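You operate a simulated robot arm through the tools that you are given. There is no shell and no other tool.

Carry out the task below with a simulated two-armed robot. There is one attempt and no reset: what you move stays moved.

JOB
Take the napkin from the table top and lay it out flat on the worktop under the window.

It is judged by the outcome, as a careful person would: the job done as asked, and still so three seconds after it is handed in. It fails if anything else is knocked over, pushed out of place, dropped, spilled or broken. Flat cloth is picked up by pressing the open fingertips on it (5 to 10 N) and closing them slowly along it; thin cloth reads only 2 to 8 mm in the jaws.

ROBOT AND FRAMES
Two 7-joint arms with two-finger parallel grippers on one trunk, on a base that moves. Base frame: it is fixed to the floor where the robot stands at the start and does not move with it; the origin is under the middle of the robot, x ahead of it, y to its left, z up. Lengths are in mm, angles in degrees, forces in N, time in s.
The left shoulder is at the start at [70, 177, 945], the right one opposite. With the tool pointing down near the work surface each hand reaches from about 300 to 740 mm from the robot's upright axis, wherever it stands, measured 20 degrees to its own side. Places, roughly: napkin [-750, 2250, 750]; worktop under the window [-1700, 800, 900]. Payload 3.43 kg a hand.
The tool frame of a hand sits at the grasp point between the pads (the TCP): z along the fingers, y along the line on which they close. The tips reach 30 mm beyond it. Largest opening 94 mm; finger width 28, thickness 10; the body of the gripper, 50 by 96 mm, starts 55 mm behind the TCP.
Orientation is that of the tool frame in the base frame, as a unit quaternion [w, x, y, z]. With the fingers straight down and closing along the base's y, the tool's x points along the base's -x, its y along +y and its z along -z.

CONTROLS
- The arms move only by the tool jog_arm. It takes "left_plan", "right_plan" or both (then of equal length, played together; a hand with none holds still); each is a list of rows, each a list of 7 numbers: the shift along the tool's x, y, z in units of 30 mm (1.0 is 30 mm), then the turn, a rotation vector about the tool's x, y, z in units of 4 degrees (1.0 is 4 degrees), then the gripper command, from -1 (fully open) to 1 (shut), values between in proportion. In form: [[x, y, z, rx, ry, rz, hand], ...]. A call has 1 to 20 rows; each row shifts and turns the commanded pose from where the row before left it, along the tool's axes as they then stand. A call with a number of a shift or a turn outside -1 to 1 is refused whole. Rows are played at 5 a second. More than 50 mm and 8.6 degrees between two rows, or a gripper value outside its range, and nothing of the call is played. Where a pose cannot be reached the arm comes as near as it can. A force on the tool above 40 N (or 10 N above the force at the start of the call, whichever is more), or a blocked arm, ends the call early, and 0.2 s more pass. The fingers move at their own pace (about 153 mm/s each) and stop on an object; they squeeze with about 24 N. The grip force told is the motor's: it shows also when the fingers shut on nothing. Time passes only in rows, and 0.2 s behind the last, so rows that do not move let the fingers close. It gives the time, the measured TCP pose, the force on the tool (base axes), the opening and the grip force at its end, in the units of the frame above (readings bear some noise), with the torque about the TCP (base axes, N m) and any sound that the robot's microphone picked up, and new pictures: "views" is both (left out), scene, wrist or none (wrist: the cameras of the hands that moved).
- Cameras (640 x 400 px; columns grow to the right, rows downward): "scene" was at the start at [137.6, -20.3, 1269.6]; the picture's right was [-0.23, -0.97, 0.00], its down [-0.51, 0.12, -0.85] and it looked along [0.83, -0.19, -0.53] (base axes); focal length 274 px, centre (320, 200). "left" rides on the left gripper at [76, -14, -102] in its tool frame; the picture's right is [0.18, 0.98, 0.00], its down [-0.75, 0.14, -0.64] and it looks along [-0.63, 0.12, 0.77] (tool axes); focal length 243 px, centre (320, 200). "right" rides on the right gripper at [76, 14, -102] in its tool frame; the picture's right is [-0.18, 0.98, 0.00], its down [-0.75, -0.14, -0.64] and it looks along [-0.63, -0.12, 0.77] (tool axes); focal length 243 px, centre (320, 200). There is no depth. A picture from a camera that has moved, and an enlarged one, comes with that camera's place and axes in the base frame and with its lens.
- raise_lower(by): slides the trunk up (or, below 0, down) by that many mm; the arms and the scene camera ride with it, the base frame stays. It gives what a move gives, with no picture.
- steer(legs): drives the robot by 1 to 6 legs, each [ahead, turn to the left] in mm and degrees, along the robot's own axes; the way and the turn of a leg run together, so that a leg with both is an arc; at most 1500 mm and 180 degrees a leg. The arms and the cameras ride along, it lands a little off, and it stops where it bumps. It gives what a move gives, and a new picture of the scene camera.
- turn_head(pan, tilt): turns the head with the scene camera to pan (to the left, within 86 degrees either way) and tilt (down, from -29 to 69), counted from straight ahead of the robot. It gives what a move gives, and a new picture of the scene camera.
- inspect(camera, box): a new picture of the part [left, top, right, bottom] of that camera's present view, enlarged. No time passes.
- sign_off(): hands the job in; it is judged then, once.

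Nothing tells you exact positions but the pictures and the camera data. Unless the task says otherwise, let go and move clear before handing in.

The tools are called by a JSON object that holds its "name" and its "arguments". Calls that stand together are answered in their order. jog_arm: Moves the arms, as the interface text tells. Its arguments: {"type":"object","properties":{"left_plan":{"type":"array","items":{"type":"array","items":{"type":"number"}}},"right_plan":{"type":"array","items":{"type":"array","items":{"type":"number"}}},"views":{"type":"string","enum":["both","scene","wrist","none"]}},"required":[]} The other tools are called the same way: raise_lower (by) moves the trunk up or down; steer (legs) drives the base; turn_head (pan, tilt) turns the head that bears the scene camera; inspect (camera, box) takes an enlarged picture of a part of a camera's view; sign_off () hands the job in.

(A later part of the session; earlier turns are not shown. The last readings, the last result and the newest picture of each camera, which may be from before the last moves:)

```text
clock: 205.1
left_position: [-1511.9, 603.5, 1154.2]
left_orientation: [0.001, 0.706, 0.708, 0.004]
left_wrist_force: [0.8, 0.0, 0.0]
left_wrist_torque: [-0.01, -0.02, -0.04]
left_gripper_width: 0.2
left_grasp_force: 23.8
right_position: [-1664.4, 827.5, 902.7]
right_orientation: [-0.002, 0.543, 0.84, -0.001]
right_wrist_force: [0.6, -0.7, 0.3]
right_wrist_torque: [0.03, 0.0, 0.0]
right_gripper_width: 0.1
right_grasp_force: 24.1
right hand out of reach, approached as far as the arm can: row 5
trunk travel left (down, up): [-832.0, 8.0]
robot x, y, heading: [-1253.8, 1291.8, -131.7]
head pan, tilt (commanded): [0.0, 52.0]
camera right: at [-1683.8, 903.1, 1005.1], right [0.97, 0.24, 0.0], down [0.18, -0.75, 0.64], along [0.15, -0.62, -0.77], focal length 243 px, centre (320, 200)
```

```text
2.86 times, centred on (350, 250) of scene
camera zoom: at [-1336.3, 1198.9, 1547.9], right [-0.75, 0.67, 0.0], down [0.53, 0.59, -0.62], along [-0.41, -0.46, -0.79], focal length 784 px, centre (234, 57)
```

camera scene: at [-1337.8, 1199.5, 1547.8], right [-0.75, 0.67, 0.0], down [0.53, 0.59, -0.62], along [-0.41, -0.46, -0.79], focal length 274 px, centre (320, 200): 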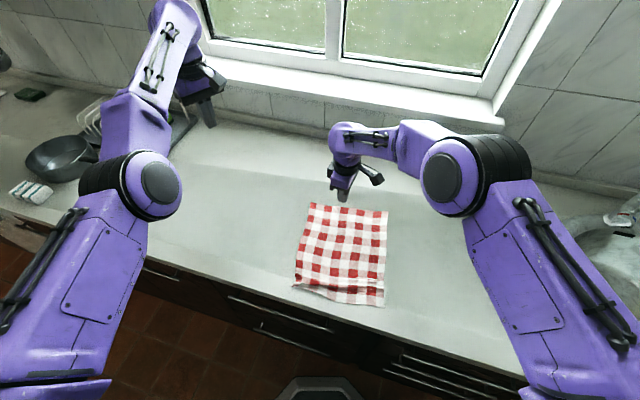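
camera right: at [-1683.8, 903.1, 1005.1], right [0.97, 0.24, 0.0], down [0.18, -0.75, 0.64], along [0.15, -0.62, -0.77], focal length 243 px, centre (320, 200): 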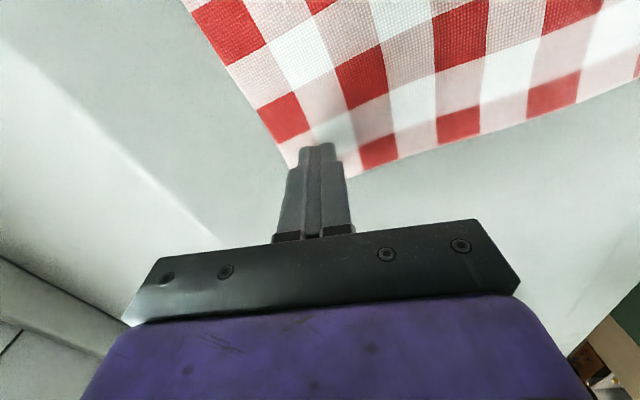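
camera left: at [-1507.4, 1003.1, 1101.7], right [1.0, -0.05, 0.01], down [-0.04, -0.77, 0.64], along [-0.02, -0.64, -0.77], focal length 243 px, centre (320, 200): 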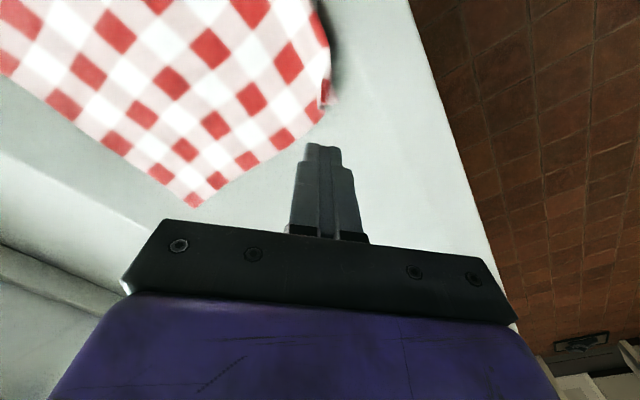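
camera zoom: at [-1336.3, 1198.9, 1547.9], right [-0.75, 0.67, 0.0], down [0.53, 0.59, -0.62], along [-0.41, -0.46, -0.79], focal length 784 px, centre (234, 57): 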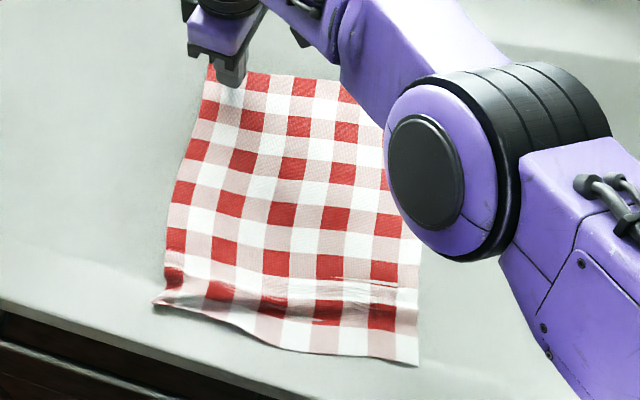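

The right arm is near its limit because the shoulders are high; I'll trade: raise the hand 90 mm and lower the trunk by about 95 mm, ending just above the cloth.

{"name": "jog_arm", "arguments": {"right_plan": [[0, 0, -1, 0, 0, 0, 1], [0, 0, -1, 0, 0, 0, 1], [0, 0, -1, 0, 0, 0, 1], [0, 0, 0, 0, 0, 0, 1]], "views": "none"}}

{"name": "raise_lower", "arguments": {"by": -92}}

{"name": "inspect", "arguments": {"camera": "right", "box": [200, 50, 440, 200]}}

```text
clock: 206.1
left_position: [-1511.3, 603.3, 1154.7]
left_orientation: [0.001, 0.706, 0.708, 0.004]
left_wrist_force: [-0.1, 0.8, 0.7]
left_wrist_torque: [-0.03, -0.02, 0.0]
left_gripper_width: 0.0
left_grasp_force: 24.0
right_position: [-1665.4, 828.1, 991.2]
right_orientation: [-0.002, 0.543, 0.84, 0.0]
right_wrist_force: [0.7, -0.2, 0.9]
right_wrist_torque: [-0.02, 0.0, 0.02]
right_gripper_width: 0.2
right_grasp_force: 23.4
trunk travel left (down, up): [-832.0, 8.0]
robot x, y, heading: [-1255.3, 1291.0, -131.9]
head pan, tilt (commanded): [0.0, 52.0]
```

```text
clock: 207.4
left_position: [-1511.8, 603.7, 1062.2]
left_orientation: [0.001, 0.705, 0.709, 0.004]
left_wrist_force: [-0.3, 0.0, 0.9]
left_wrist_torque: [-0.01, -0.03, 0.0]
left_gripper_width: 0.1
left_grasp_force: 24.0
right_position: [-1664.0, 827.3, 899.8]
right_orientation: [-0.002, 0.543, 0.839, 0.0]
right_wrist_force: [0.0, -0.4, 0.8]
right_wrist_torque: [0.0, 0.0, 0.04]
right_gripper_width: 0.0
right_grasp_force: 24.3
trunk travel left (down, up): [-740.0, 100.0]
robot x, y, heading: [-1253.4, 1293.7, -131.9]
head pan, tilt (commanded): [0.0, 52.0]
```

```text
2.67 times, centred on (320, 125) of right
camera zoom: at [-1683.4, 903.6, 1002.8], right [0.97, 0.24, 0.0], down [0.18, -0.75, 0.64], along [0.15, -0.62, -0.77], focal length 647 px, centre (320, 400)
```

zoom: 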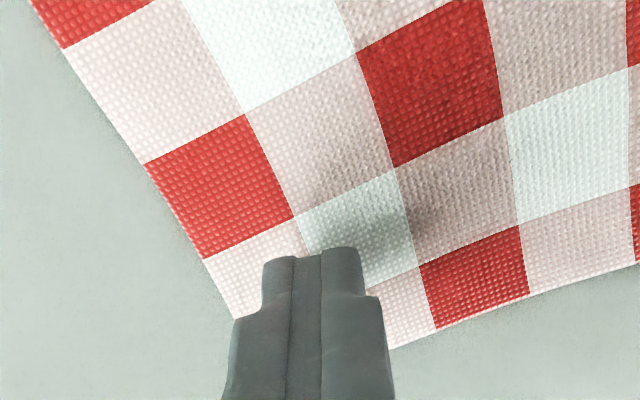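

{"name": "jog_arm", "arguments": {"right_plan": [[0, 0, 0.2, 0, 0, 0, 1], [0, 0, 0.05, 0, 0, 0, 1], [0, 0, 0, 0, 0, 0, 1]], "views": "none"}}

{"name": "jog_arm", "arguments": {"right_plan": [[0, 0, 0.05, 0, 0, 0, 1], [0, 0, 0, 0, 0, 0, 1]], "views": "none"}}

```text
clock: 208.2
left_position: [-1511.3, 603.2, 1062.3]
left_orientation: [0.0, 0.705, 0.709, 0.004]
left_wrist_force: [-0.3, -0.3, 0.3]
left_wrist_torque: [0.03, 0.0, -0.04]
left_gripper_width: 0.3
left_grasp_force: 23.7
right_position: [-1664.6, 827.7, 891.5]
right_orientation: [-0.001, 0.543, 0.84, -0.001]
right_wrist_force: [-0.4, 0.1, 0.6]
right_wrist_torque: [0.01, -0.02, 0.02]
right_gripper_width: 0.0
right_grasp_force: 24.2
trunk travel left (down, up): [-740.0, 100.0]
robot x, y, heading: [-1254.9, 1295.4, -131.8]
head pan, tilt (commanded): [0.0, 52.0]
```

```text
clock: 208.8
left_position: [-1511.3, 604.5, 1063.5]
left_orientation: [0.001, 0.706, 0.708, 0.004]
left_wrist_force: [0.0, 0.6, -0.2]
left_wrist_torque: [-0.02, -0.04, 0.05]
left_gripper_width: 0.0
left_grasp_force: 23.9
right_position: [-1664.1, 826.4, 890.9]
right_orientation: [-0.001, 0.544, 0.839, -0.001]
right_wrist_force: [-0.9, -0.4, 6.5]
right_wrist_torque: [-0.03, 0.0, 0.02]
right_gripper_width: 0.0
right_grasp_force: 23.8
trunk travel left (down, up): [-740.0, 100.0]
robot x, y, heading: [-1253.8, 1298.3, -131.9]
head pan, tilt (commanded): [0.0, 52.0]
```

{"name": "jog_arm", "arguments": {"right_plan": [[-0.041, -0.162, 0.02, 0, 0, 0, 1], [-0.041, -0.162, 0, 0, 0, 0, 1], [-0.041, -0.162, 0, 0, 0, 0, 1], [-0.041, -0.162, 0, 0, 0, 0, 1], [-0.041, -0.162, 0, 0, 0, 0, 1], [0, 0, 0, 0, 0, 0, 1]], "views": "none"}}

{"name": "inspect", "arguments": {"camera": "scene", "box": [260, 150, 440, 290]}}

```text
clock: 210.2
left_position: [-1511.6, 604.4, 1062.0]
left_orientation: [0.001, 0.705, 0.709, 0.003]
left_wrist_force: [0.2, 0.1, -0.2]
left_wrist_torque: [-0.02, 0.03, 0.0]
left_gripper_width: 0.0
left_grasp_force: 24.2
right_position: [-1684.4, 817.0, 890.9]
right_orientation: [-0.001, 0.544, 0.839, -0.002]
right_wrist_force: [1.0, -1.2, 9.5]
right_wrist_torque: [-0.1, -0.07, 0.01]
right_gripper_width: 0.0
right_grasp_force: 23.9
right hand out of reach, approached as far as the arm can: row 5
trunk travel left (down, up): [-740.0, 100.0]
robot x, y, heading: [-1254.3, 1293.0, -131.8]
head pan, tilt (commanded): [0.0, 52.0]
```

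```text
2.86 times, centred on (350, 220) of scene
camera zoom: at [-1335.5, 1200.2, 1456.1], right [-0.75, 0.67, 0.0], down [0.52, 0.59, -0.62], along [-0.41, -0.46, -0.79], focal length 784 px, centre (234, 143)
```

zoom: 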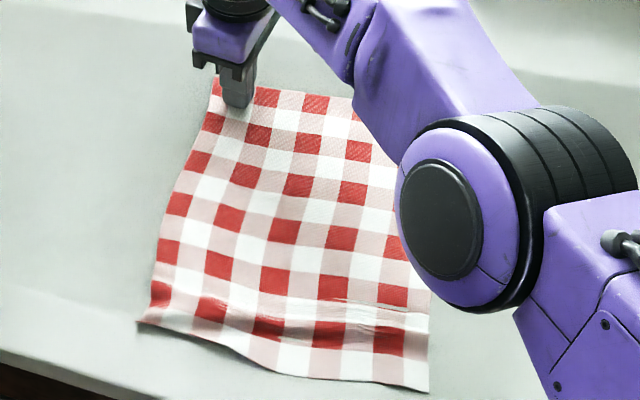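

The last row of checks is now visible along the whole near edge. I'll lift off and inspect the overall flatness.

{"name": "raise_lower", "arguments": {"by": 90}}

{"name": "steer", "arguments": {"legs": [[0, -8], [-150, 0]]}}

{"name": "turn_head", "arguments": {"pan": 4, "tilt": 45}}

{"name": "inspect", "arguments": {"camera": "scene", "box": [240, 150, 400, 270]}}

```text
clock: 211.5
left_position: [-1511.8, 603.5, 1152.9]
left_orientation: [0.0, 0.705, 0.709, 0.004]
left_wrist_force: [-0.1, 0.5, 0.5]
left_wrist_torque: [0.02, 0.0, 0.06]
left_gripper_width: 0.0
left_grasp_force: 24.8
right_position: [-1686.0, 816.4, 980.2]
right_orientation: [-0.001, 0.542, 0.84, 0.0]
right_wrist_force: [0.5, -0.2, -0.5]
right_wrist_torque: [0.01, 0.03, -0.05]
right_gripper_width: 0.0
right_grasp_force: 24.5
trunk travel left (down, up): [-830.0, 10.0]
robot x, y, heading: [-1256.1, 1293.5, -131.6]
head pan, tilt (commanded): [0.0, 52.0]
```

```text
clock: 213.4
left_position: [-1491.3, 742.3, 1151.2]
left_orientation: [0.001, 0.754, 0.657, 0.004]
left_wrist_force: [0.0, 0.4, 1.1]
left_wrist_torque: [0.0, -0.01, 0.0]
left_gripper_width: 0.0
left_grasp_force: 24.2
right_position: [-1634.1, 976.8, 979.1]
right_orientation: [-0.001, 0.601, 0.8, 0.0]
right_wrist_force: [-0.4, 0.2, -0.3]
right_wrist_torque: [-0.01, -0.01, 0.02]
right_gripper_width: 0.0
right_grasp_force: 23.7
trunk travel left (down, up): [-830.0, 10.0]
robot x, y, heading: [-1142.2, 1392.4, -139.5]
head pan, tilt (commanded): [0.0, 52.0]
camera scene: at [-1235.3, 1307.3, 1545.8], right [-0.65, 0.76, 0.0], down [0.6, 0.51, -0.62], along [-0.47, -0.4, -0.79], focal length 274 px, centre (320, 200)
```

scene: 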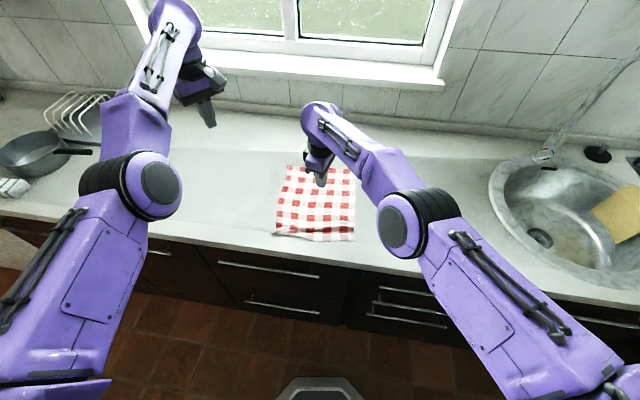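

```text
clock: 214.1
left_position: [-1491.6, 742.8, 1152.1]
left_orientation: [0.001, 0.754, 0.657, 0.004]
left_wrist_force: [-0.4, 0.3, -0.1]
left_wrist_torque: [-0.04, 0.02, -0.04]
left_gripper_width: 0.0
left_grasp_force: 23.6
right_position: [-1632.5, 978.0, 979.4]
right_orientation: [-0.001, 0.6, 0.8, -0.001]
right_wrist_force: [-0.2, -0.7, 0.1]
right_wrist_torque: [-0.01, 0.02, -0.02]
right_gripper_width: 0.1
right_grasp_force: 24.3
trunk travel left (down, up): [-830.0, 10.0]
robot x, y, heading: [-1140.8, 1389.0, -140.0]
head pan, tilt (commanded): [4.0, 45.0]
camera scene: at [-1235.2, 1300.2, 1555.5], right [-0.7, 0.72, 0.0], down [0.51, 0.49, -0.71], along [-0.51, -0.49, -0.71], focal length 274 px, centre (320, 200)
```

scene: 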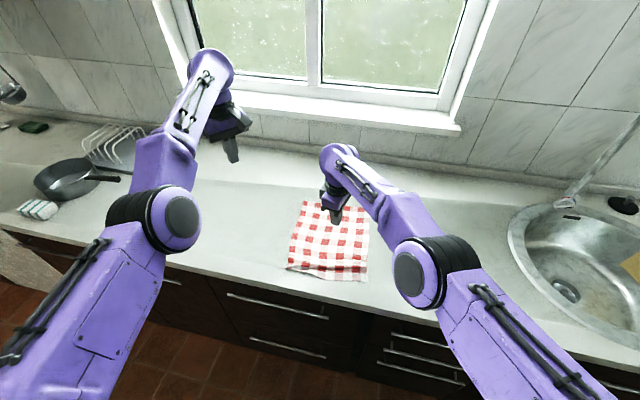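

```text
3.33 times, centred on (320, 210) of scene
camera zoom: at [-1235.2, 1300.2, 1555.5], right [-0.7, 0.72, 0.0], down [0.51, 0.49, -0.71], along [-0.51, -0.49, -0.71], focal length 915 px, centre (320, 167)
```

zoom: 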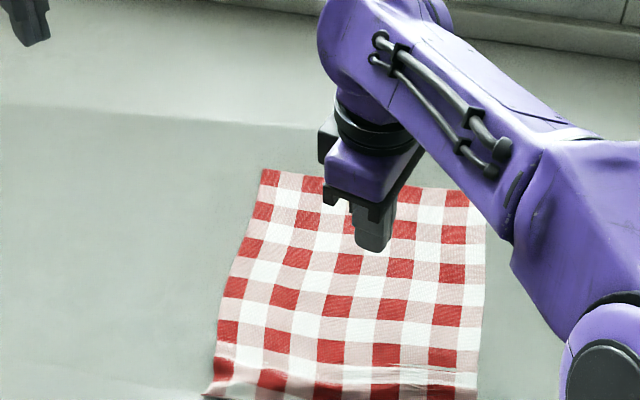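

I move the right hand aside to see the whole napkin.

{"name": "jog_arm", "arguments": {"right_plan": [[0, 0, -0.9, 0, 0, 0, 1], [0, 0, -0.9, 0, 0, 0, 1], [0.9, 0, -0.6, 0, 0, 0, 1], [0.9, 0, 0, 0, 0, 0, 1], [0.9, 0, 0, 0, 0, 0, 1], [0.9, 0, 0, 0, 0, 0, 1], [0.9, 0, 0, 0, 0, 0, 1], [0.9, 0, 0, 0, 0, 0, 1], [0.9, 0, 0, 0, 0, 0, 1]], "views": "scene"}}

{"name": "inspect", "arguments": {"camera": "scene", "box": [260, 180, 400, 290]}}

{"name": "inspect", "arguments": {"camera": "scene", "box": [280, 245, 380, 290]}}

```text
clock: 216.1
left_position: [-1492.6, 744.5, 1153.4]
left_orientation: [0.001, 0.754, 0.657, 0.004]
left_wrist_force: [0.5, 0.6, 0.8]
left_wrist_torque: [-0.02, 0.02, -0.01]
left_gripper_width: 0.2
left_grasp_force: 23.5
right_position: [-1686.4, 1160.5, 1051.9]
right_orientation: [-0.001, 0.6, 0.8, 0.0]
right_wrist_force: [-0.6, 0.4, 0.7]
right_wrist_torque: [0.01, -0.03, -0.01]
right_gripper_width: 0.0
right_grasp_force: 23.9
trunk travel left (down, up): [-830.0, 10.0]
robot x, y, heading: [-1137.6, 1389.4, -139.8]
head pan, tilt (commanded): [4.0, 45.0]
camera scene: at [-1236.4, 1301.7, 1555.5], right [-0.7, 0.72, 0.0], down [0.51, 0.49, -0.71], along [-0.51, -0.49, -0.71], focal length 274 px, centre (320, 200)
```

scene: 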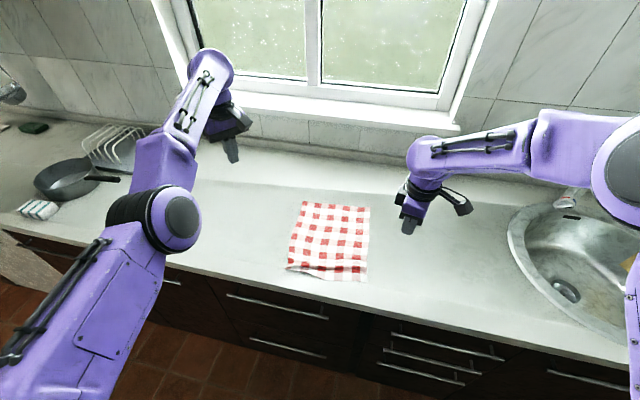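

```text
3.64 times, centred on (330, 235) of scene
camera zoom: at [-1236.4, 1301.7, 1555.5], right [-0.7, 0.72, 0.0], down [0.51, 0.49, -0.71], along [-0.51, -0.49, -0.71], focal length 998 px, centre (284, 73)
```

zoom: 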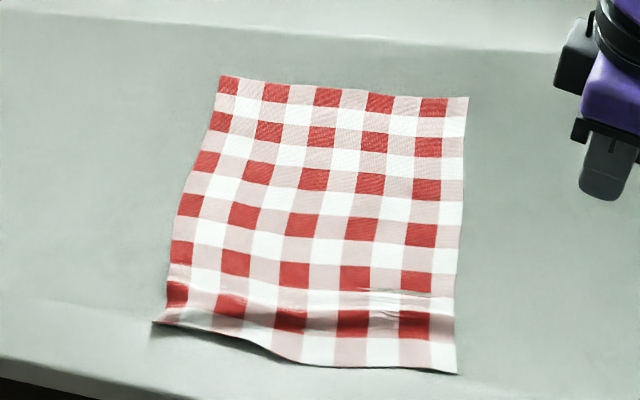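

```text
6.40 times, centred on (330, 268) of scene
camera zoom: at [-1236.4, 1301.7, 1555.5], right [-0.7, 0.72, 0.0], down [0.51, 0.49, -0.71], along [-0.51, -0.49, -0.71], focal length 1756 px, centre (256, -232)
```

zoom: 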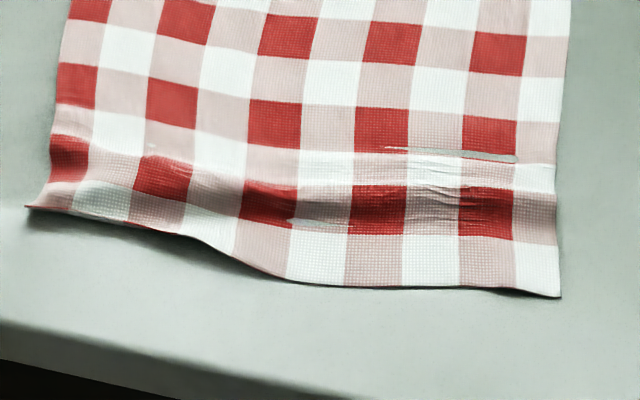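

Now nearly flat: only a small wave remains by the near-left corner, and the napkin sits well inside the worktop. I'll smooth it by pressing near that corner and drawing it ~16 mm toward me.

{"name": "jog_arm", "arguments": {"right_plan": [[-0.945, 0.493, 0, 0, 0, 0, 1], [-0.945, 0.493, 0, 0, 0, 0, 1], [-0.945, 0.493, 0, 0, 0, 0, 1], [-0.945, 0.493, 0, 0, 0, 0, 1], [-0.945, 0.493, 0, 0, 0, 0, 1], [-0.945, 0.493, 0, 0, 0, 0, 1], [-0.945, 0.493, 0, 0, 0, 0, 1], [-0.945, 0.493, 0, 0, 0, 0, 1], [-0.945, 0.493, 0, 0, 0, 0, 1], [0, 0, 0.95, 0, 0, 0, 1], [0, 0, 0.95, 0, 0, 0, 1], [0, 0, 0.95, 0, 0, 0, 1], [0, 0, 0.9, 0, 0, 0, 1], [0, 0, 0, 0, 0, 0, 1]], "views": "wrist"}}

{"name": "inspect", "arguments": {"camera": "right", "box": [200, 40, 440, 190]}}

{"name": "inspect", "arguments": {"camera": "scene", "box": [260, 180, 400, 290]}}

```text
clock: 219.1
left_position: [-1491.3, 743.6, 1152.4]
left_orientation: [0.001, 0.754, 0.657, 0.004]
left_wrist_force: [0.1, 0.0, 0.3]
left_wrist_torque: [0.01, -0.02, 0.02]
left_gripper_width: 0.1
left_grasp_force: 24.1
right_position: [-1487.0, 951.0, 938.0]
right_orientation: [-0.002, 0.601, 0.799, 0.0]
right_wrist_force: [-0.7, 1.1, 0.4]
right_wrist_torque: [0.01, 0.0, 0.0]
right_gripper_width: 0.0
right_grasp_force: 24.1
trunk travel left (down, up): [-830.0, 10.0]
robot x, y, heading: [-1141.5, 1389.1, -139.7]
head pan, tilt (commanded): [4.0, 45.0]
camera right: at [-1495.1, 1029.6, 1043.0], right [1.0, 0.1, 0.0], down [0.08, -0.76, 0.64], along [0.06, -0.64, -0.77], focal length 243 px, centre (320, 200)
```

right: 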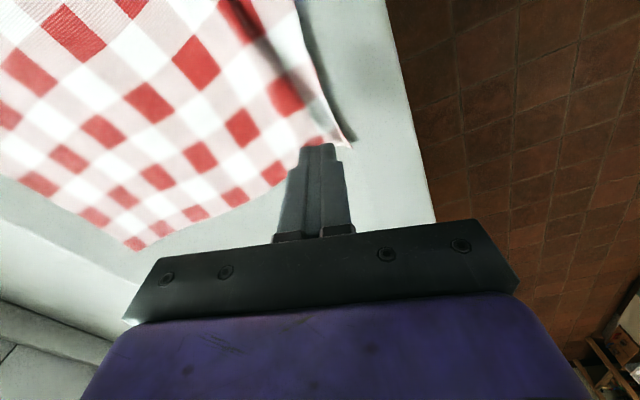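

```text
2.67 times, centred on (320, 115) of right
camera zoom: at [-1495.1, 1029.6, 1043.0], right [1.0, 0.1, 0.0], down [0.08, -0.76, 0.64], along [0.06, -0.64, -0.77], focal length 647 px, centre (320, 427)
```

zoom: 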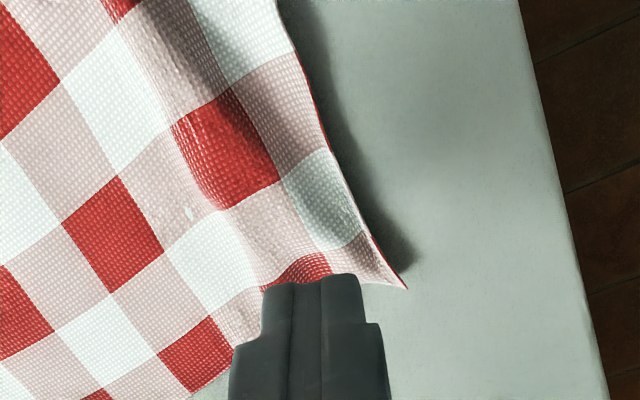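

```text
3.64 times, centred on (330, 235) of scene
camera zoom: at [-1235.7, 1300.2, 1555.5], right [-0.7, 0.72, 0.0], down [0.51, 0.49, -0.71], along [-0.51, -0.49, -0.71], focal length 998 px, centre (284, 73)
```

zoom: 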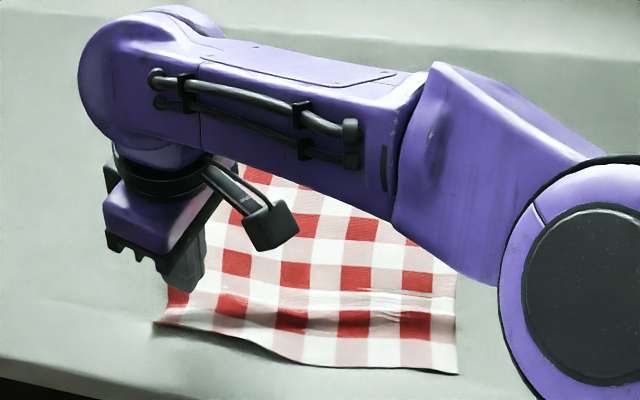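

The fingertip is over the last row near the corner. Lowering to contact.

{"name": "jog_arm", "arguments": {"right_plan": [[0, 0, 0.75, 0, 0, 0, 1], [0, 0, 0.72, 0, 0, 0, 1], [0, 0, 0, 0, 0, 0, 1]], "views": "none"}}

{"name": "jog_arm", "arguments": {"right_plan": [[0, 0, 0.05, 0, 0, 0, 1], [0, 0, 0, 0, 0, 0, 1]], "views": "none"}}

{"name": "jog_arm", "arguments": {"right_plan": [[0, 0, 0.05, 0, 0, 0, 1], [0, 0, 0, 0, 0, 0, 1]], "views": "none"}}

```text
clock: 219.9
left_position: [-1490.8, 744.2, 1151.6]
left_orientation: [0.0, 0.753, 0.658, 0.004]
left_wrist_force: [0.4, -0.3, -0.3]
left_wrist_torque: [-0.01, -0.01, 0.0]
left_gripper_width: 0.1
left_grasp_force: 23.6
right_position: [-1486.7, 952.1, 895.5]
right_orientation: [-0.002, 0.6, 0.8, -0.001]
right_wrist_force: [0.4, 0.8, 0.9]
right_wrist_torque: [0.02, -0.03, -0.03]
right_gripper_width: 0.1
right_grasp_force: 24.3
trunk travel left (down, up): [-830.0, 10.0]
robot x, y, heading: [-1142.7, 1385.5, -139.7]
head pan, tilt (commanded): [4.0, 45.0]
```

```text
clock: 220.5
left_position: [-1492.2, 743.7, 1152.0]
left_orientation: [0.002, 0.753, 0.658, 0.004]
left_wrist_force: [0.2, -0.6, 0.1]
left_wrist_torque: [-0.01, 0.02, -0.01]
left_gripper_width: 0.0
left_grasp_force: 24.7
right_position: [-1487.5, 951.9, 893.1]
right_orientation: [-0.001, 0.6, 0.8, -0.001]
right_wrist_force: [-0.6, 0.8, 0.9]
right_wrist_torque: [-0.01, -0.04, -0.01]
right_gripper_width: 0.0
right_grasp_force: 24.4
trunk travel left (down, up): [-830.0, 10.0]
robot x, y, heading: [-1138.3, 1390.0, -139.8]
head pan, tilt (commanded): [4.0, 45.0]
```

```text
clock: 221.1
left_position: [-1490.8, 742.3, 1152.1]
left_orientation: [0.001, 0.753, 0.657, 0.004]
left_wrist_force: [-0.2, 0.0, -0.4]
left_wrist_torque: [-0.02, 0.0, 0.0]
left_gripper_width: 0.0
left_grasp_force: 24.5
right_position: [-1487.4, 951.1, 892.1]
right_orientation: [-0.001, 0.6, 0.8, 0.0]
right_wrist_force: [0.2, -0.3, -0.4]
right_wrist_torque: [0.01, 0.01, 0.04]
right_gripper_width: 0.0
right_grasp_force: 23.6
trunk travel left (down, up): [-830.0, 10.0]
robot x, y, heading: [-1139.9, 1386.8, -139.9]
head pan, tilt (commanded): [4.0, 45.0]
```

{"name": "jog_arm", "arguments": {"right_plan": [[0, 0, 0.05, 0, 0, 0, 1], [0, 0, 0, 0, 0, 0, 1]], "views": "none"}}

{"name": "jog_arm", "arguments": {"right_plan": [[0, 0, 0.04, 0, 0, 0, 1], [0, 0, 0, 0, 0, 0, 1]], "views": "none"}}

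```text
clock: 221.7
left_position: [-1490.8, 742.6, 1152.4]
left_orientation: [0.001, 0.754, 0.657, 0.004]
left_wrist_force: [-0.1, 0.3, -0.3]
left_wrist_torque: [-0.01, -0.01, -0.03]
left_gripper_width: 0.1
left_grasp_force: 24.0
right_position: [-1487.8, 951.5, 891.3]
right_orientation: [-0.001, 0.601, 0.799, 0.0]
right_wrist_force: [0.0, 0.6, 5.6]
right_wrist_torque: [-0.05, -0.01, -0.02]
right_gripper_width: 0.0
right_grasp_force: 24.3
trunk travel left (down, up): [-830.0, 10.0]
robot x, y, heading: [-1141.1, 1388.1, -139.8]
head pan, tilt (commanded): [4.0, 45.0]
```

```text
clock: 222.3
left_position: [-1491.4, 744.5, 1153.5]
left_orientation: [0.001, 0.753, 0.658, 0.004]
left_wrist_force: [-0.4, 0.1, 0.3]
left_wrist_torque: [0.01, -0.01, 0.04]
left_gripper_width: 0.0
left_grasp_force: 23.8
right_position: [-1486.5, 950.4, 891.7]
right_orientation: [-0.001, 0.6, 0.8, -0.001]
right_wrist_force: [-1.2, -2.6, 16.0]
right_wrist_torque: [-0.15, -0.05, -0.02]
right_gripper_width: 0.2
right_grasp_force: 23.8
trunk travel left (down, up): [-830.0, 10.0]
robot x, y, heading: [-1140.8, 1389.4, -139.8]
head pan, tilt (commanded): [4.0, 45.0]
```

{"name": "jog_arm", "arguments": {"right_plan": [[0.044, 0.108, -0.015, 0, 0, 0, 1], [0.044, 0.108, 0, 0, 0, 0, 1], [0.044, 0.108, 0, 0, 0, 0, 1], [0.044, 0.108, 0, 0, 0, 0, 1], [0, 0, 0, 0, 0, 0, 1]], "views": "none"}}

{"name": "inspect", "arguments": {"camera": "right", "box": [160, 0, 480, 200]}}

{"name": "inspect", "arguments": {"camera": "scene", "box": [260, 180, 400, 290]}}

```text
clock: 223.5
left_position: [-1491.0, 744.5, 1154.4]
left_orientation: [0.002, 0.754, 0.657, 0.003]
left_wrist_force: [-0.5, 0.3, 0.4]
left_wrist_torque: [0.02, 0.0, -0.02]
left_gripper_width: 0.0
left_grasp_force: 23.8
right_position: [-1476.2, 960.1, 891.0]
right_orientation: [-0.001, 0.6, 0.8, -0.002]
right_wrist_force: [-3.3, -2.4, 18.0]
right_wrist_torque: [-0.13, -0.04, -0.02]
right_gripper_width: 0.0
right_grasp_force: 23.8
trunk travel left (down, up): [-830.0, 10.0]
robot x, y, heading: [-1139.0, 1388.3, -139.9]
head pan, tilt (commanded): [4.0, 45.0]
```

```text
2.00 times, centred on (320, 100) of right
camera zoom: at [-1484.5, 1038.8, 994.4], right [1.0, 0.1, 0.0], down [0.08, -0.76, 0.64], along [0.06, -0.64, -0.77], focal length 485 px, centre (320, 400)
```

zoom: 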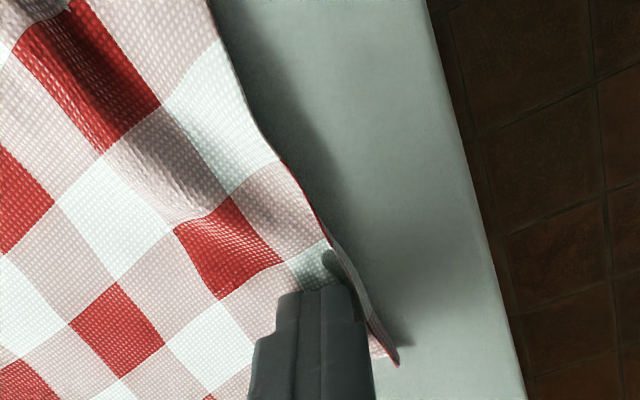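

```text
3.64 times, centred on (330, 235) of scene
camera zoom: at [-1234.8, 1301.9, 1555.7], right [-0.7, 0.72, 0.0], down [0.51, 0.49, -0.71], along [-0.51, -0.49, -0.71], focal length 998 px, centre (284, 73)
```

zoom: 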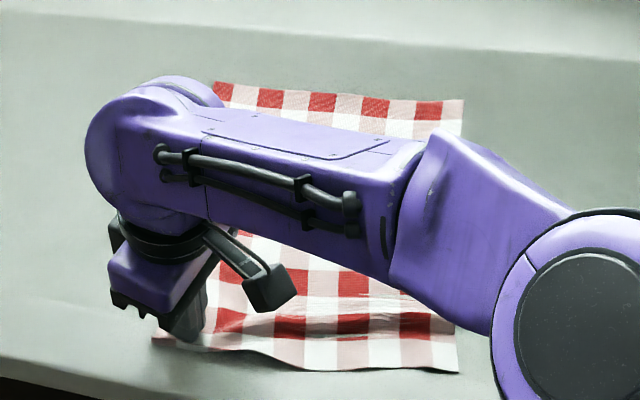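

{"name": "jog_arm", "arguments": {"right_plan": [[0, 0, -0.3, 0, 0, 0, 1], [0, 0, -0.8, 0, 0, 0, 1], [0, 0, -0.9, 0, 0, 0, 1], [0.3, 0.5, -0.9, 0, 0, 0, 1], [0.9, 0.3, -0.5, 0, 0, 0, 1], [0.9, 0, 0, 0, 0, 0, 1], [0.9, 0, 0, 0, 0, 0, 1], [0.9, 0, 0, 0, 0, 0, 1], [0.9, 0, 0, 0, 0, 0, 1], [0.9, 0, 0, 0, 0, 0, 1], [0.9, 0, 0, 0, 0, 0, 1]], "views": "scene"}}

{"name": "inspect", "arguments": {"camera": "scene", "box": [260, 180, 400, 290]}}

{"name": "inspect", "arguments": {"camera": "scene", "box": [280, 245, 380, 290]}}

```text
clock: 225.9
left_position: [-1491.3, 744.0, 1152.6]
left_orientation: [0.001, 0.754, 0.657, 0.003]
left_wrist_force: [-0.2, 0.7, -1.0]
left_wrist_torque: [0.01, 0.0, 0.02]
left_gripper_width: 0.0
left_grasp_force: 24.2
right_position: [-1509.1, 1158.7, 991.9]
right_orientation: [-0.001, 0.6, 0.8, -0.001]
right_wrist_force: [-0.5, 0.8, -0.2]
right_wrist_torque: [-0.03, -0.04, 0.0]
right_gripper_width: 0.0
right_grasp_force: 24.5
trunk travel left (down, up): [-830.0, 10.0]
robot x, y, heading: [-1142.8, 1389.8, -139.9]
head pan, tilt (commanded): [4.0, 45.0]
camera scene: at [-1236.2, 1301.5, 1555.5], right [-0.7, 0.72, 0.0], down [0.51, 0.49, -0.71], along [-0.51, -0.49, -0.71], focal length 274 px, centre (320, 200)
```

scene: 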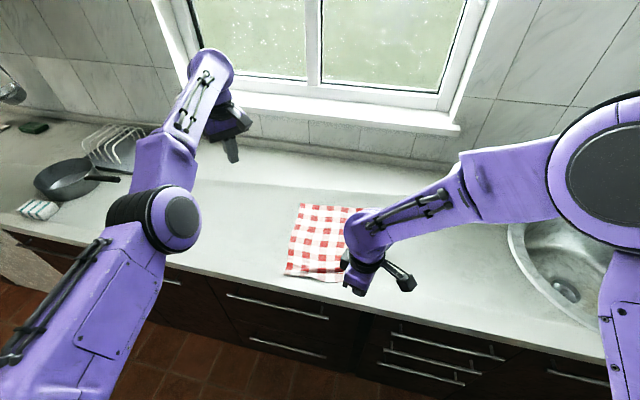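

```text
3.64 times, centred on (330, 235) of scene
camera zoom: at [-1236.2, 1301.5, 1555.5], right [-0.7, 0.72, 0.0], down [0.51, 0.49, -0.71], along [-0.51, -0.49, -0.71], focal length 998 px, centre (284, 73)
```

zoom: 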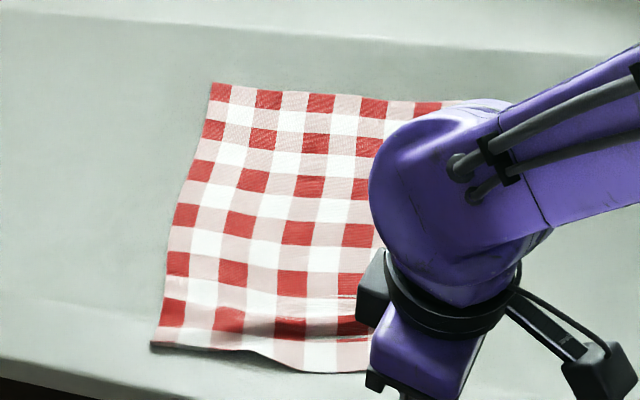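

```text
6.40 times, centred on (330, 268) of scene
camera zoom: at [-1236.2, 1301.5, 1555.5], right [-0.7, 0.72, 0.0], down [0.51, 0.49, -0.71], along [-0.51, -0.49, -0.71], focal length 1756 px, centre (256, -232)
```

zoom: 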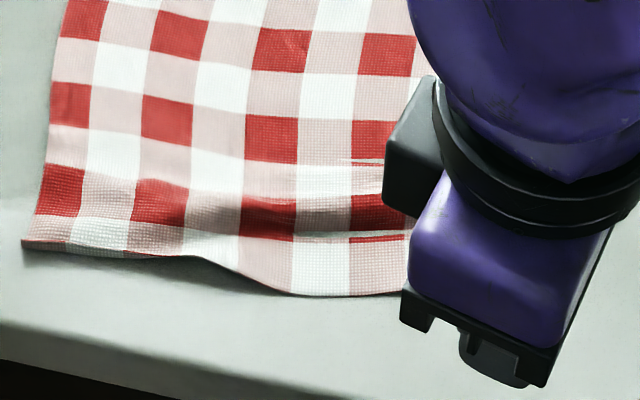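

The corner is now flat; a small wave remains left of centre. One more gentle pull there.

{"name": "jog_arm", "arguments": {"right_plan": [[-0.795, -0.243, 0, 0, 0, 0, 1], [-0.795, -0.243, 0, 0, 0, 0, 1], [-0.795, -0.243, 0, 0, 0, 0, 1], [-0.795, -0.243, 0, 0, 0, 0, 1], [-0.795, -0.243, 0, 0, 0, 0, 1], [-0.795, -0.243, 0, 0, 0, 0, 1], [0, 0, 0.9, 0, 0, 0, 1], [0, 0, 0.9, 0, 0, 0, 1], [0, 0, 0, 0, 0, 0, 1]], "views": "wrist"}}

{"name": "inspect", "arguments": {"camera": "right", "box": [200, 40, 440, 190]}}

```text
clock: 227.9
left_position: [-1490.9, 742.7, 1153.1]
left_orientation: [0.0, 0.754, 0.657, 0.005]
left_wrist_force: [-0.5, 0.3, -0.5]
left_wrist_torque: [-0.02, 0.0, 0.01]
left_gripper_width: 0.2
left_grasp_force: 24.2
right_position: [-1509.7, 1008.1, 937.6]
right_orientation: [-0.002, 0.601, 0.799, -0.001]
right_wrist_force: [-0.2, 0.2, 0.1]
right_wrist_torque: [0.02, 0.01, -0.01]
right_gripper_width: 0.0
right_grasp_force: 24.0
trunk travel left (down, up): [-830.0, 10.0]
robot x, y, heading: [-1142.0, 1387.7, -139.7]
head pan, tilt (commanded): [4.0, 45.0]
camera right: at [-1518.6, 1084.8, 1041.8], right [1.0, 0.1, 0.0], down [0.08, -0.76, 0.64], along [0.06, -0.64, -0.77], focal length 243 px, centre (320, 200)
```

right: 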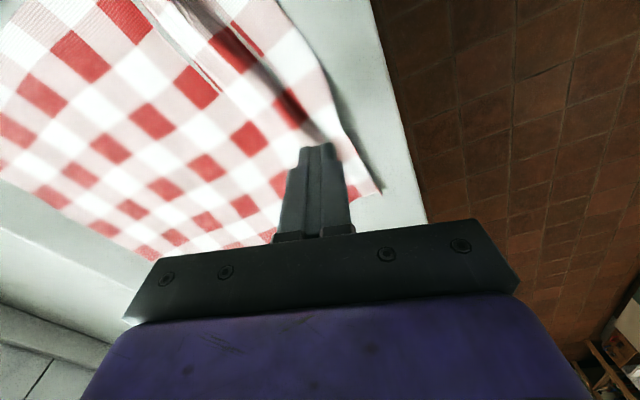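

```text
2.67 times, centred on (320, 115) of right
camera zoom: at [-1518.6, 1084.8, 1041.8], right [1.0, 0.1, 0.0], down [0.08, -0.76, 0.64], along [0.06, -0.64, -0.77], focal length 647 px, centre (320, 427)
```

zoom: 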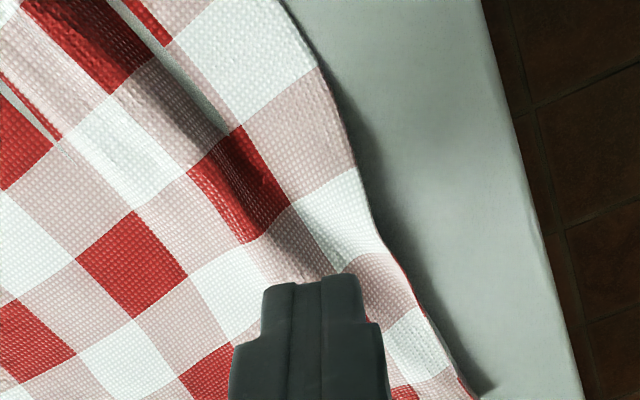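

{"name": "jog_arm", "arguments": {"right_plan": [[0, 0, 0.75, 0, 0, 0, 1], [0, 0, 0.72, 0, 0, 0, 1], [0, 0, 0.08, 0, 0, 0, 1], [0, 0, 0, 0, 0, 0, 1]], "views": "none"}}

{"name": "jog_arm", "arguments": {"right_plan": [[0, 0, 0.05, 0, 0, 0, 1], [0, 0, 0, 0, 0, 0, 1]], "views": "none"}}

{"name": "jog_arm", "arguments": {"right_plan": [[0, 0, 0.04, 0, 0, 0, 1], [0, 0, 0, 0, 0, 0, 1]], "views": "none"}}

```text
clock: 228.9
left_position: [-1491.8, 742.6, 1153.3]
left_orientation: [0.0, 0.753, 0.658, 0.004]
left_wrist_force: [0.1, 0.2, -0.2]
left_wrist_torque: [0.03, -0.01, 0.03]
left_gripper_width: 0.3
left_grasp_force: 23.9
right_position: [-1510.6, 1006.8, 891.0]
right_orientation: [-0.001, 0.601, 0.8, 0.0]
right_wrist_force: [0.3, -0.5, 1.0]
right_wrist_torque: [0.01, -0.03, -0.01]
right_gripper_width: 0.0
right_grasp_force: 24.0
trunk travel left (down, up): [-830.0, 10.0]
robot x, y, heading: [-1137.5, 1390.8, -140.1]
head pan, tilt (commanded): [4.0, 45.0]
```

```text
clock: 229.5
left_position: [-1490.3, 743.5, 1151.6]
left_orientation: [0.001, 0.754, 0.657, 0.004]
left_wrist_force: [-0.2, 0.4, 0.0]
left_wrist_torque: [-0.01, 0.0, 0.0]
left_gripper_width: 0.0
left_grasp_force: 23.8
right_position: [-1510.5, 1007.4, 890.3]
right_orientation: [-0.001, 0.601, 0.8, -0.001]
right_wrist_force: [-1.7, -0.4, 7.7]
right_wrist_torque: [0.03, 0.0, 0.0]
right_gripper_width: 0.1
right_grasp_force: 24.0
trunk travel left (down, up): [-830.0, 10.0]
robot x, y, heading: [-1141.2, 1389.3, -139.6]
head pan, tilt (commanded): [4.0, 45.0]
```

```text
clock: 230.1
left_position: [-1490.3, 745.5, 1155.0]
left_orientation: [0.0, 0.754, 0.657, 0.003]
left_wrist_force: [-0.6, -0.6, 0.3]
left_wrist_torque: [-0.01, -0.01, 0.0]
left_gripper_width: 0.3
left_grasp_force: 24.0
right_position: [-1510.8, 1007.3, 891.2]
right_orientation: [-0.001, 0.601, 0.799, -0.003]
right_wrist_force: [-2.8, -2.3, 21.3]
right_wrist_torque: [0.02, -0.03, 0.03]
right_gripper_width: 0.0
right_grasp_force: 24.3
trunk travel left (down, up): [-830.0, 10.0]
robot x, y, heading: [-1140.2, 1388.4, -139.9]
head pan, tilt (commanded): [4.0, 45.0]
```

{"name": "jog_arm", "arguments": {"right_plan": [[0.042, 0.103, -0.025, 0, 0, 0, 1], [0.042, 0.103, 0, 0, 0, 0, 1], [0.042, 0.103, 0, 0, 0, 0, 1], [0, 0, 0, 0, 0, 0, 1]], "views": "none"}}

{"name": "jog_arm", "arguments": {"right_plan": [[0, 0, -0.3, 0, 0, 0, 1], [0, 0, -0.8, 0, 0, 0, 1], [0, 0, -0.9, 0, 0, 0, 1], [0.9, 0.2, -0.9, 0, 0, 0, 1], [0.9, 0.2, -0.5, 0, 0, 0, 1], [0.9, 0.2, -0.5, 0, 0, 0, 1], [0.9, 0, -0.5, 0, 0, 0, 1], [0.9, 0, 0, 0, 0, 0, 1], [0.9, 0, 0, 0, 0, 0, 1], [0.9, 0, 0, 0, 0, 0, 1], [0.9, 0, 0, 0, 0, 0, 1]], "views": "scene"}}

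{"name": "inspect", "arguments": {"camera": "scene", "box": [260, 180, 400, 290]}}

{"name": "inspect", "arguments": {"camera": "scene", "box": [280, 245, 380, 290]}}

```text
clock: 231.1
left_position: [-1490.8, 744.5, 1152.9]
left_orientation: [0.001, 0.753, 0.658, 0.003]
left_wrist_force: [0.7, 0.4, 0.1]
left_wrist_torque: [0.02, -0.02, -0.02]
left_gripper_width: 0.0
left_grasp_force: 23.9
right_position: [-1502.2, 1014.0, 891.2]
right_orientation: [0.0, 0.6, 0.8, -0.002]
right_wrist_force: [-3.3, -3.3, 24.3]
right_wrist_torque: [-0.03, 0.04, -0.01]
right_gripper_width: 0.0
right_grasp_force: 24.2
trunk travel left (down, up): [-830.0, 10.0]
robot x, y, heading: [-1138.0, 1389.5, -139.9]
head pan, tilt (commanded): [4.0, 45.0]
```

```text
clock: 233.5
left_position: [-1491.3, 744.5, 1152.6]
left_orientation: [0.001, 0.754, 0.657, 0.004]
left_wrist_force: [-0.4, 0.0, -0.8]
left_wrist_torque: [0.0, -0.01, -0.01]
left_gripper_width: 0.1
left_grasp_force: 24.0
right_position: [-1545.7, 1227.5, 1021.9]
right_orientation: [-0.001, 0.6, 0.8, -0.001]
right_wrist_force: [0.7, -0.3, -0.4]
right_wrist_torque: [-0.06, 0.01, 0.03]
right_gripper_width: 0.0
right_grasp_force: 23.8
trunk travel left (down, up): [-830.0, 10.0]
robot x, y, heading: [-1137.4, 1387.6, -139.9]
head pan, tilt (commanded): [4.0, 45.0]
camera scene: at [-1236.4, 1301.6, 1555.5], right [-0.7, 0.72, 0.0], down [0.51, 0.49, -0.71], along [-0.51, -0.49, -0.71], focal length 274 px, centre (320, 200)
```

scene: 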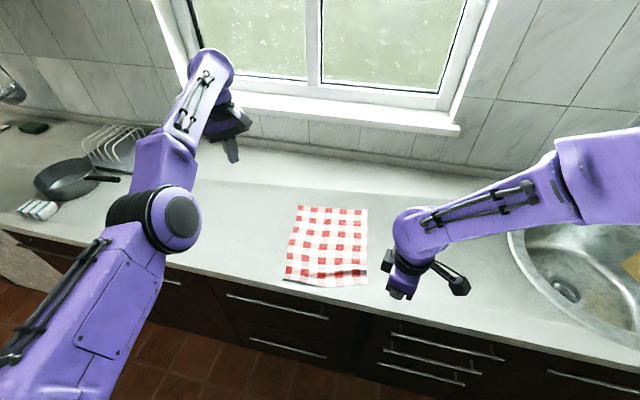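

```text
3.64 times, centred on (330, 235) of scene
camera zoom: at [-1236.4, 1301.6, 1555.5], right [-0.7, 0.72, 0.0], down [0.51, 0.49, -0.71], along [-0.51, -0.49, -0.71], focal length 998 px, centre (284, 73)
```

zoom: 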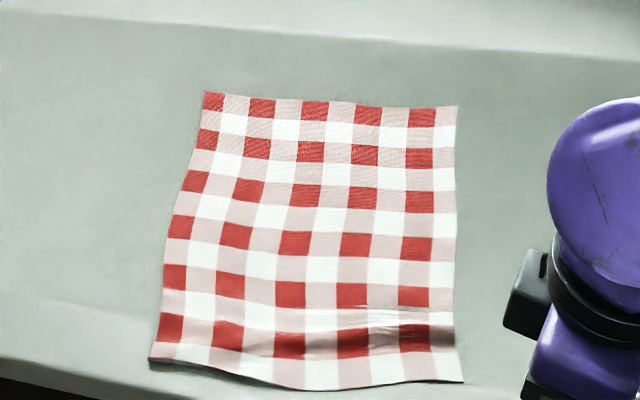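

```text
6.40 times, centred on (330, 268) of scene
camera zoom: at [-1236.4, 1301.6, 1555.5], right [-0.7, 0.72, 0.0], down [0.51, 0.49, -0.71], along [-0.51, -0.49, -0.71], focal length 1756 px, centre (256, -232)
```

zoom: 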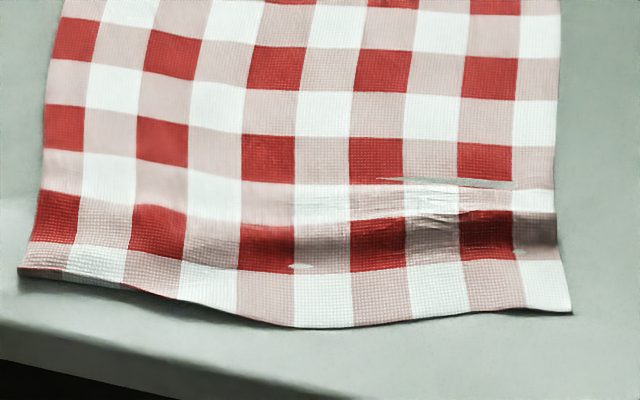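

Now it's nearly perfectly flat, with a faint ripple, though it came a bit close to the front on the left. As a last touch I'll pull the far edge ~20 mm toward the window, which also tautens it. I drive forward and lower the trunk for reach.

{"name": "steer", "arguments": {"legs": [[155, 0]]}}

{"name": "raise_lower", "arguments": {"by": -70}}

{"name": "turn_head", "arguments": {"pan": 4, "tilt": 55}}

{"name": "inspect", "arguments": {"camera": "scene", "box": [240, 180, 420, 320]}}

```text
clock: 234.9
left_position: [-1607.2, 643.4, 1153.1]
left_orientation: [0.002, 0.753, 0.658, 0.003]
left_wrist_force: [-0.1, 0.7, 0.3]
left_wrist_torque: [-0.01, 0.0, -0.03]
left_gripper_width: 0.0
left_grasp_force: 23.6
right_position: [-1661.1, 1127.1, 1023.2]
right_orientation: [-0.001, 0.601, 0.8, -0.001]
right_wrist_force: [0.6, 0.7, 0.8]
right_wrist_torque: [0.03, 0.01, 0.0]
right_gripper_width: 0.0
right_grasp_force: 24.3
trunk travel left (down, up): [-830.0, 10.0]
robot x, y, heading: [-1255.5, 1289.9, -139.7]
head pan, tilt (commanded): [4.0, 45.0]
camera scene: at [-1351.8, 1202.2, 1555.8], right [-0.7, 0.72, 0.0], down [0.51, 0.49, -0.71], along [-0.51, -0.49, -0.71], focal length 274 px, centre (320, 200)
```

scene: 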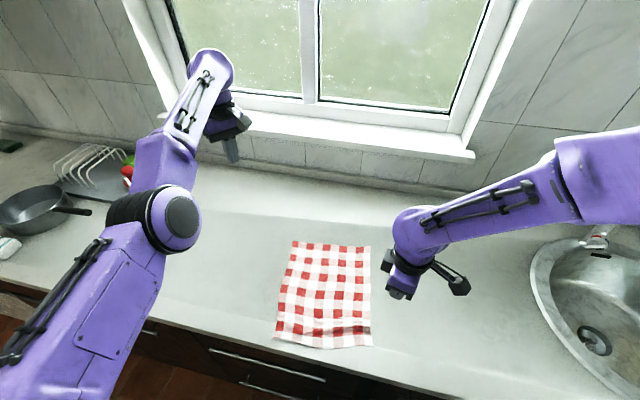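

```text
clock: 236.0
left_position: [-1608.6, 643.2, 1081.4]
left_orientation: [0.001, 0.754, 0.657, 0.004]
left_wrist_force: [0.2, 0.2, 0.1]
left_wrist_torque: [0.03, -0.02, 0.02]
left_gripper_width: 0.0
left_grasp_force: 24.1
right_position: [-1663.5, 1127.5, 951.4]
right_orientation: [-0.001, 0.601, 0.8, 0.001]
right_wrist_force: [-0.1, -0.5, -0.3]
right_wrist_torque: [0.03, 0.03, 0.02]
right_gripper_width: 0.0
right_grasp_force: 23.9
trunk travel left (down, up): [-760.0, 80.0]
robot x, y, heading: [-1256.0, 1288.3, -139.9]
head pan, tilt (commanded): [4.0, 45.0]
```

```text
clock: 236.7
left_position: [-1609.1, 642.3, 1081.8]
left_orientation: [0.001, 0.753, 0.657, 0.005]
left_wrist_force: [0.1, 0.7, 0.0]
left_wrist_torque: [0.0, 0.01, 0.01]
left_gripper_width: 0.3
left_grasp_force: 24.1
right_position: [-1663.2, 1126.8, 951.1]
right_orientation: [-0.002, 0.6, 0.8, 0.0]
right_wrist_force: [0.4, 0.2, 0.9]
right_wrist_torque: [-0.04, 0.03, -0.02]
right_gripper_width: 0.0
right_grasp_force: 24.0
trunk travel left (down, up): [-760.0, 80.0]
robot x, y, heading: [-1258.2, 1284.8, -140.0]
head pan, tilt (commanded): [4.0, 55.0]
camera scene: at [-1347.7, 1206.6, 1472.1], right [-0.7, 0.72, 0.0], down [0.59, 0.57, -0.57], along [-0.41, -0.4, -0.82], focal length 274 px, centre (320, 200)
```

scene: 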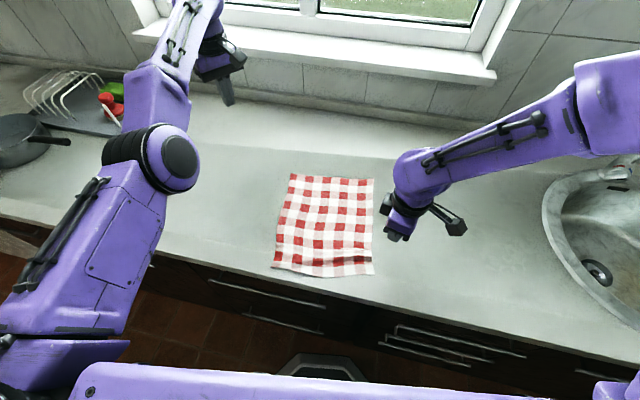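

```text
2.86 times, centred on (330, 250) of scene
camera zoom: at [-1347.7, 1206.6, 1472.1], right [-0.7, 0.72, 0.0], down [0.59, 0.57, -0.57], along [-0.41, -0.4, -0.82], focal length 784 px, centre (291, 57)
```

zoom: 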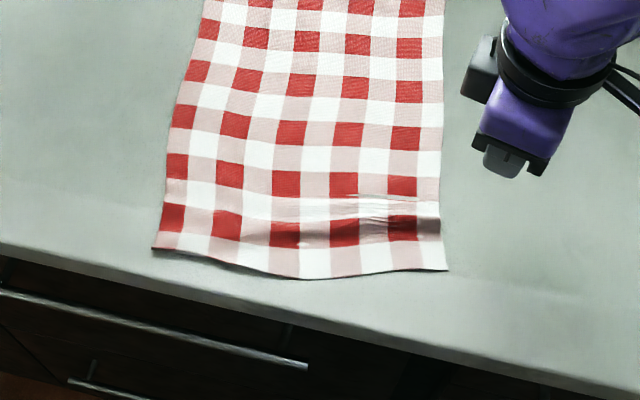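

{"name": "jog_arm", "arguments": {"right_plan": [[-0.921, -0.508, 0, 0, 0, 0, 1], [-0.921, -0.508, 0, 0, 0, 0, 1], [-0.921, -0.508, 0, 0, 0, 0, 1], [-0.921, -0.508, 0, 0, 0, 0, 1], [-0.921, -0.508, 0, 0, 0, 0, 1], [-0.921, -0.508, 0, 0, 0, 0, 1], [-0.921, -0.508, 0, 0, 0, 0, 1], [-0.921, -0.508, 0, 0, 0, 0, 1], [0, 0, 0.6, 0, 0, 0, 1], [0, 0, 0.6, 0, 0, 0, 1], [0, 0, 0, 0, 0, 0, 1]], "views": "wrist"}}

{"name": "inspect", "arguments": {"camera": "scene", "box": [240, 150, 420, 290]}}

```text
clock: 239.1
left_position: [-1609.1, 643.8, 1082.6]
left_orientation: [0.001, 0.754, 0.657, 0.005]
left_wrist_force: [-0.2, -0.5, 0.2]
left_wrist_torque: [-0.02, 0.03, 0.01]
left_gripper_width: 0.0
left_grasp_force: 24.1
right_position: [-1718.6, 880.8, 916.0]
right_orientation: [-0.001, 0.6, 0.8, 0.0]
right_wrist_force: [0.5, 0.6, -0.4]
right_wrist_torque: [-0.01, -0.01, 0.02]
right_gripper_width: 0.0
right_grasp_force: 24.0
trunk travel left (down, up): [-760.0, 80.0]
robot x, y, heading: [-1259.2, 1287.4, -140.0]
head pan, tilt (commanded): [4.0, 55.0]
camera right: at [-1727.0, 958.2, 1018.5], right [1.0, 0.1, 0.0], down [0.08, -0.76, 0.64], along [0.06, -0.64, -0.77], focal length 243 px, centre (320, 200)
```

right: 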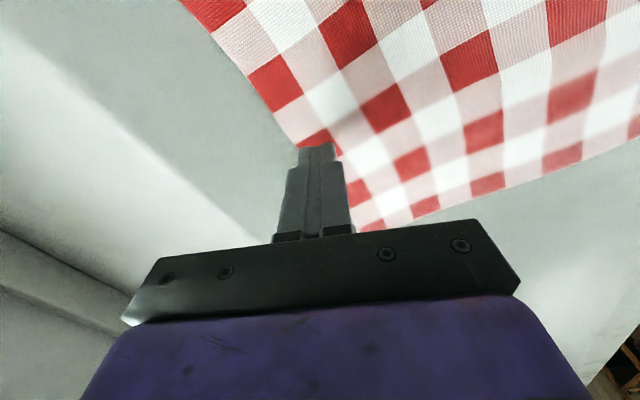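

```text
2.86 times, centred on (330, 220) of scene
camera zoom: at [-1347.5, 1206.4, 1472.0], right [-0.7, 0.72, 0.0], down [0.59, 0.57, -0.57], along [-0.41, -0.4, -0.82], focal length 784 px, centre (291, 143)
```

zoom: 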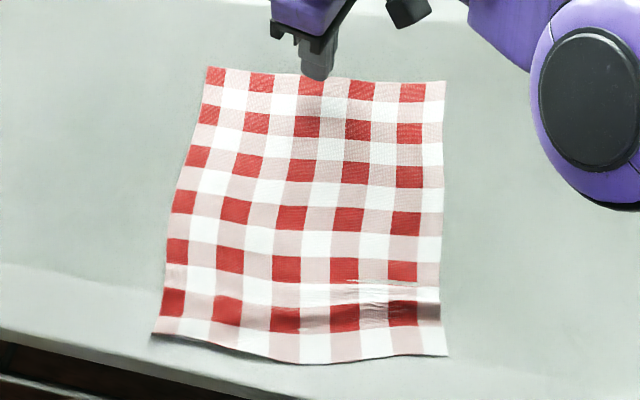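

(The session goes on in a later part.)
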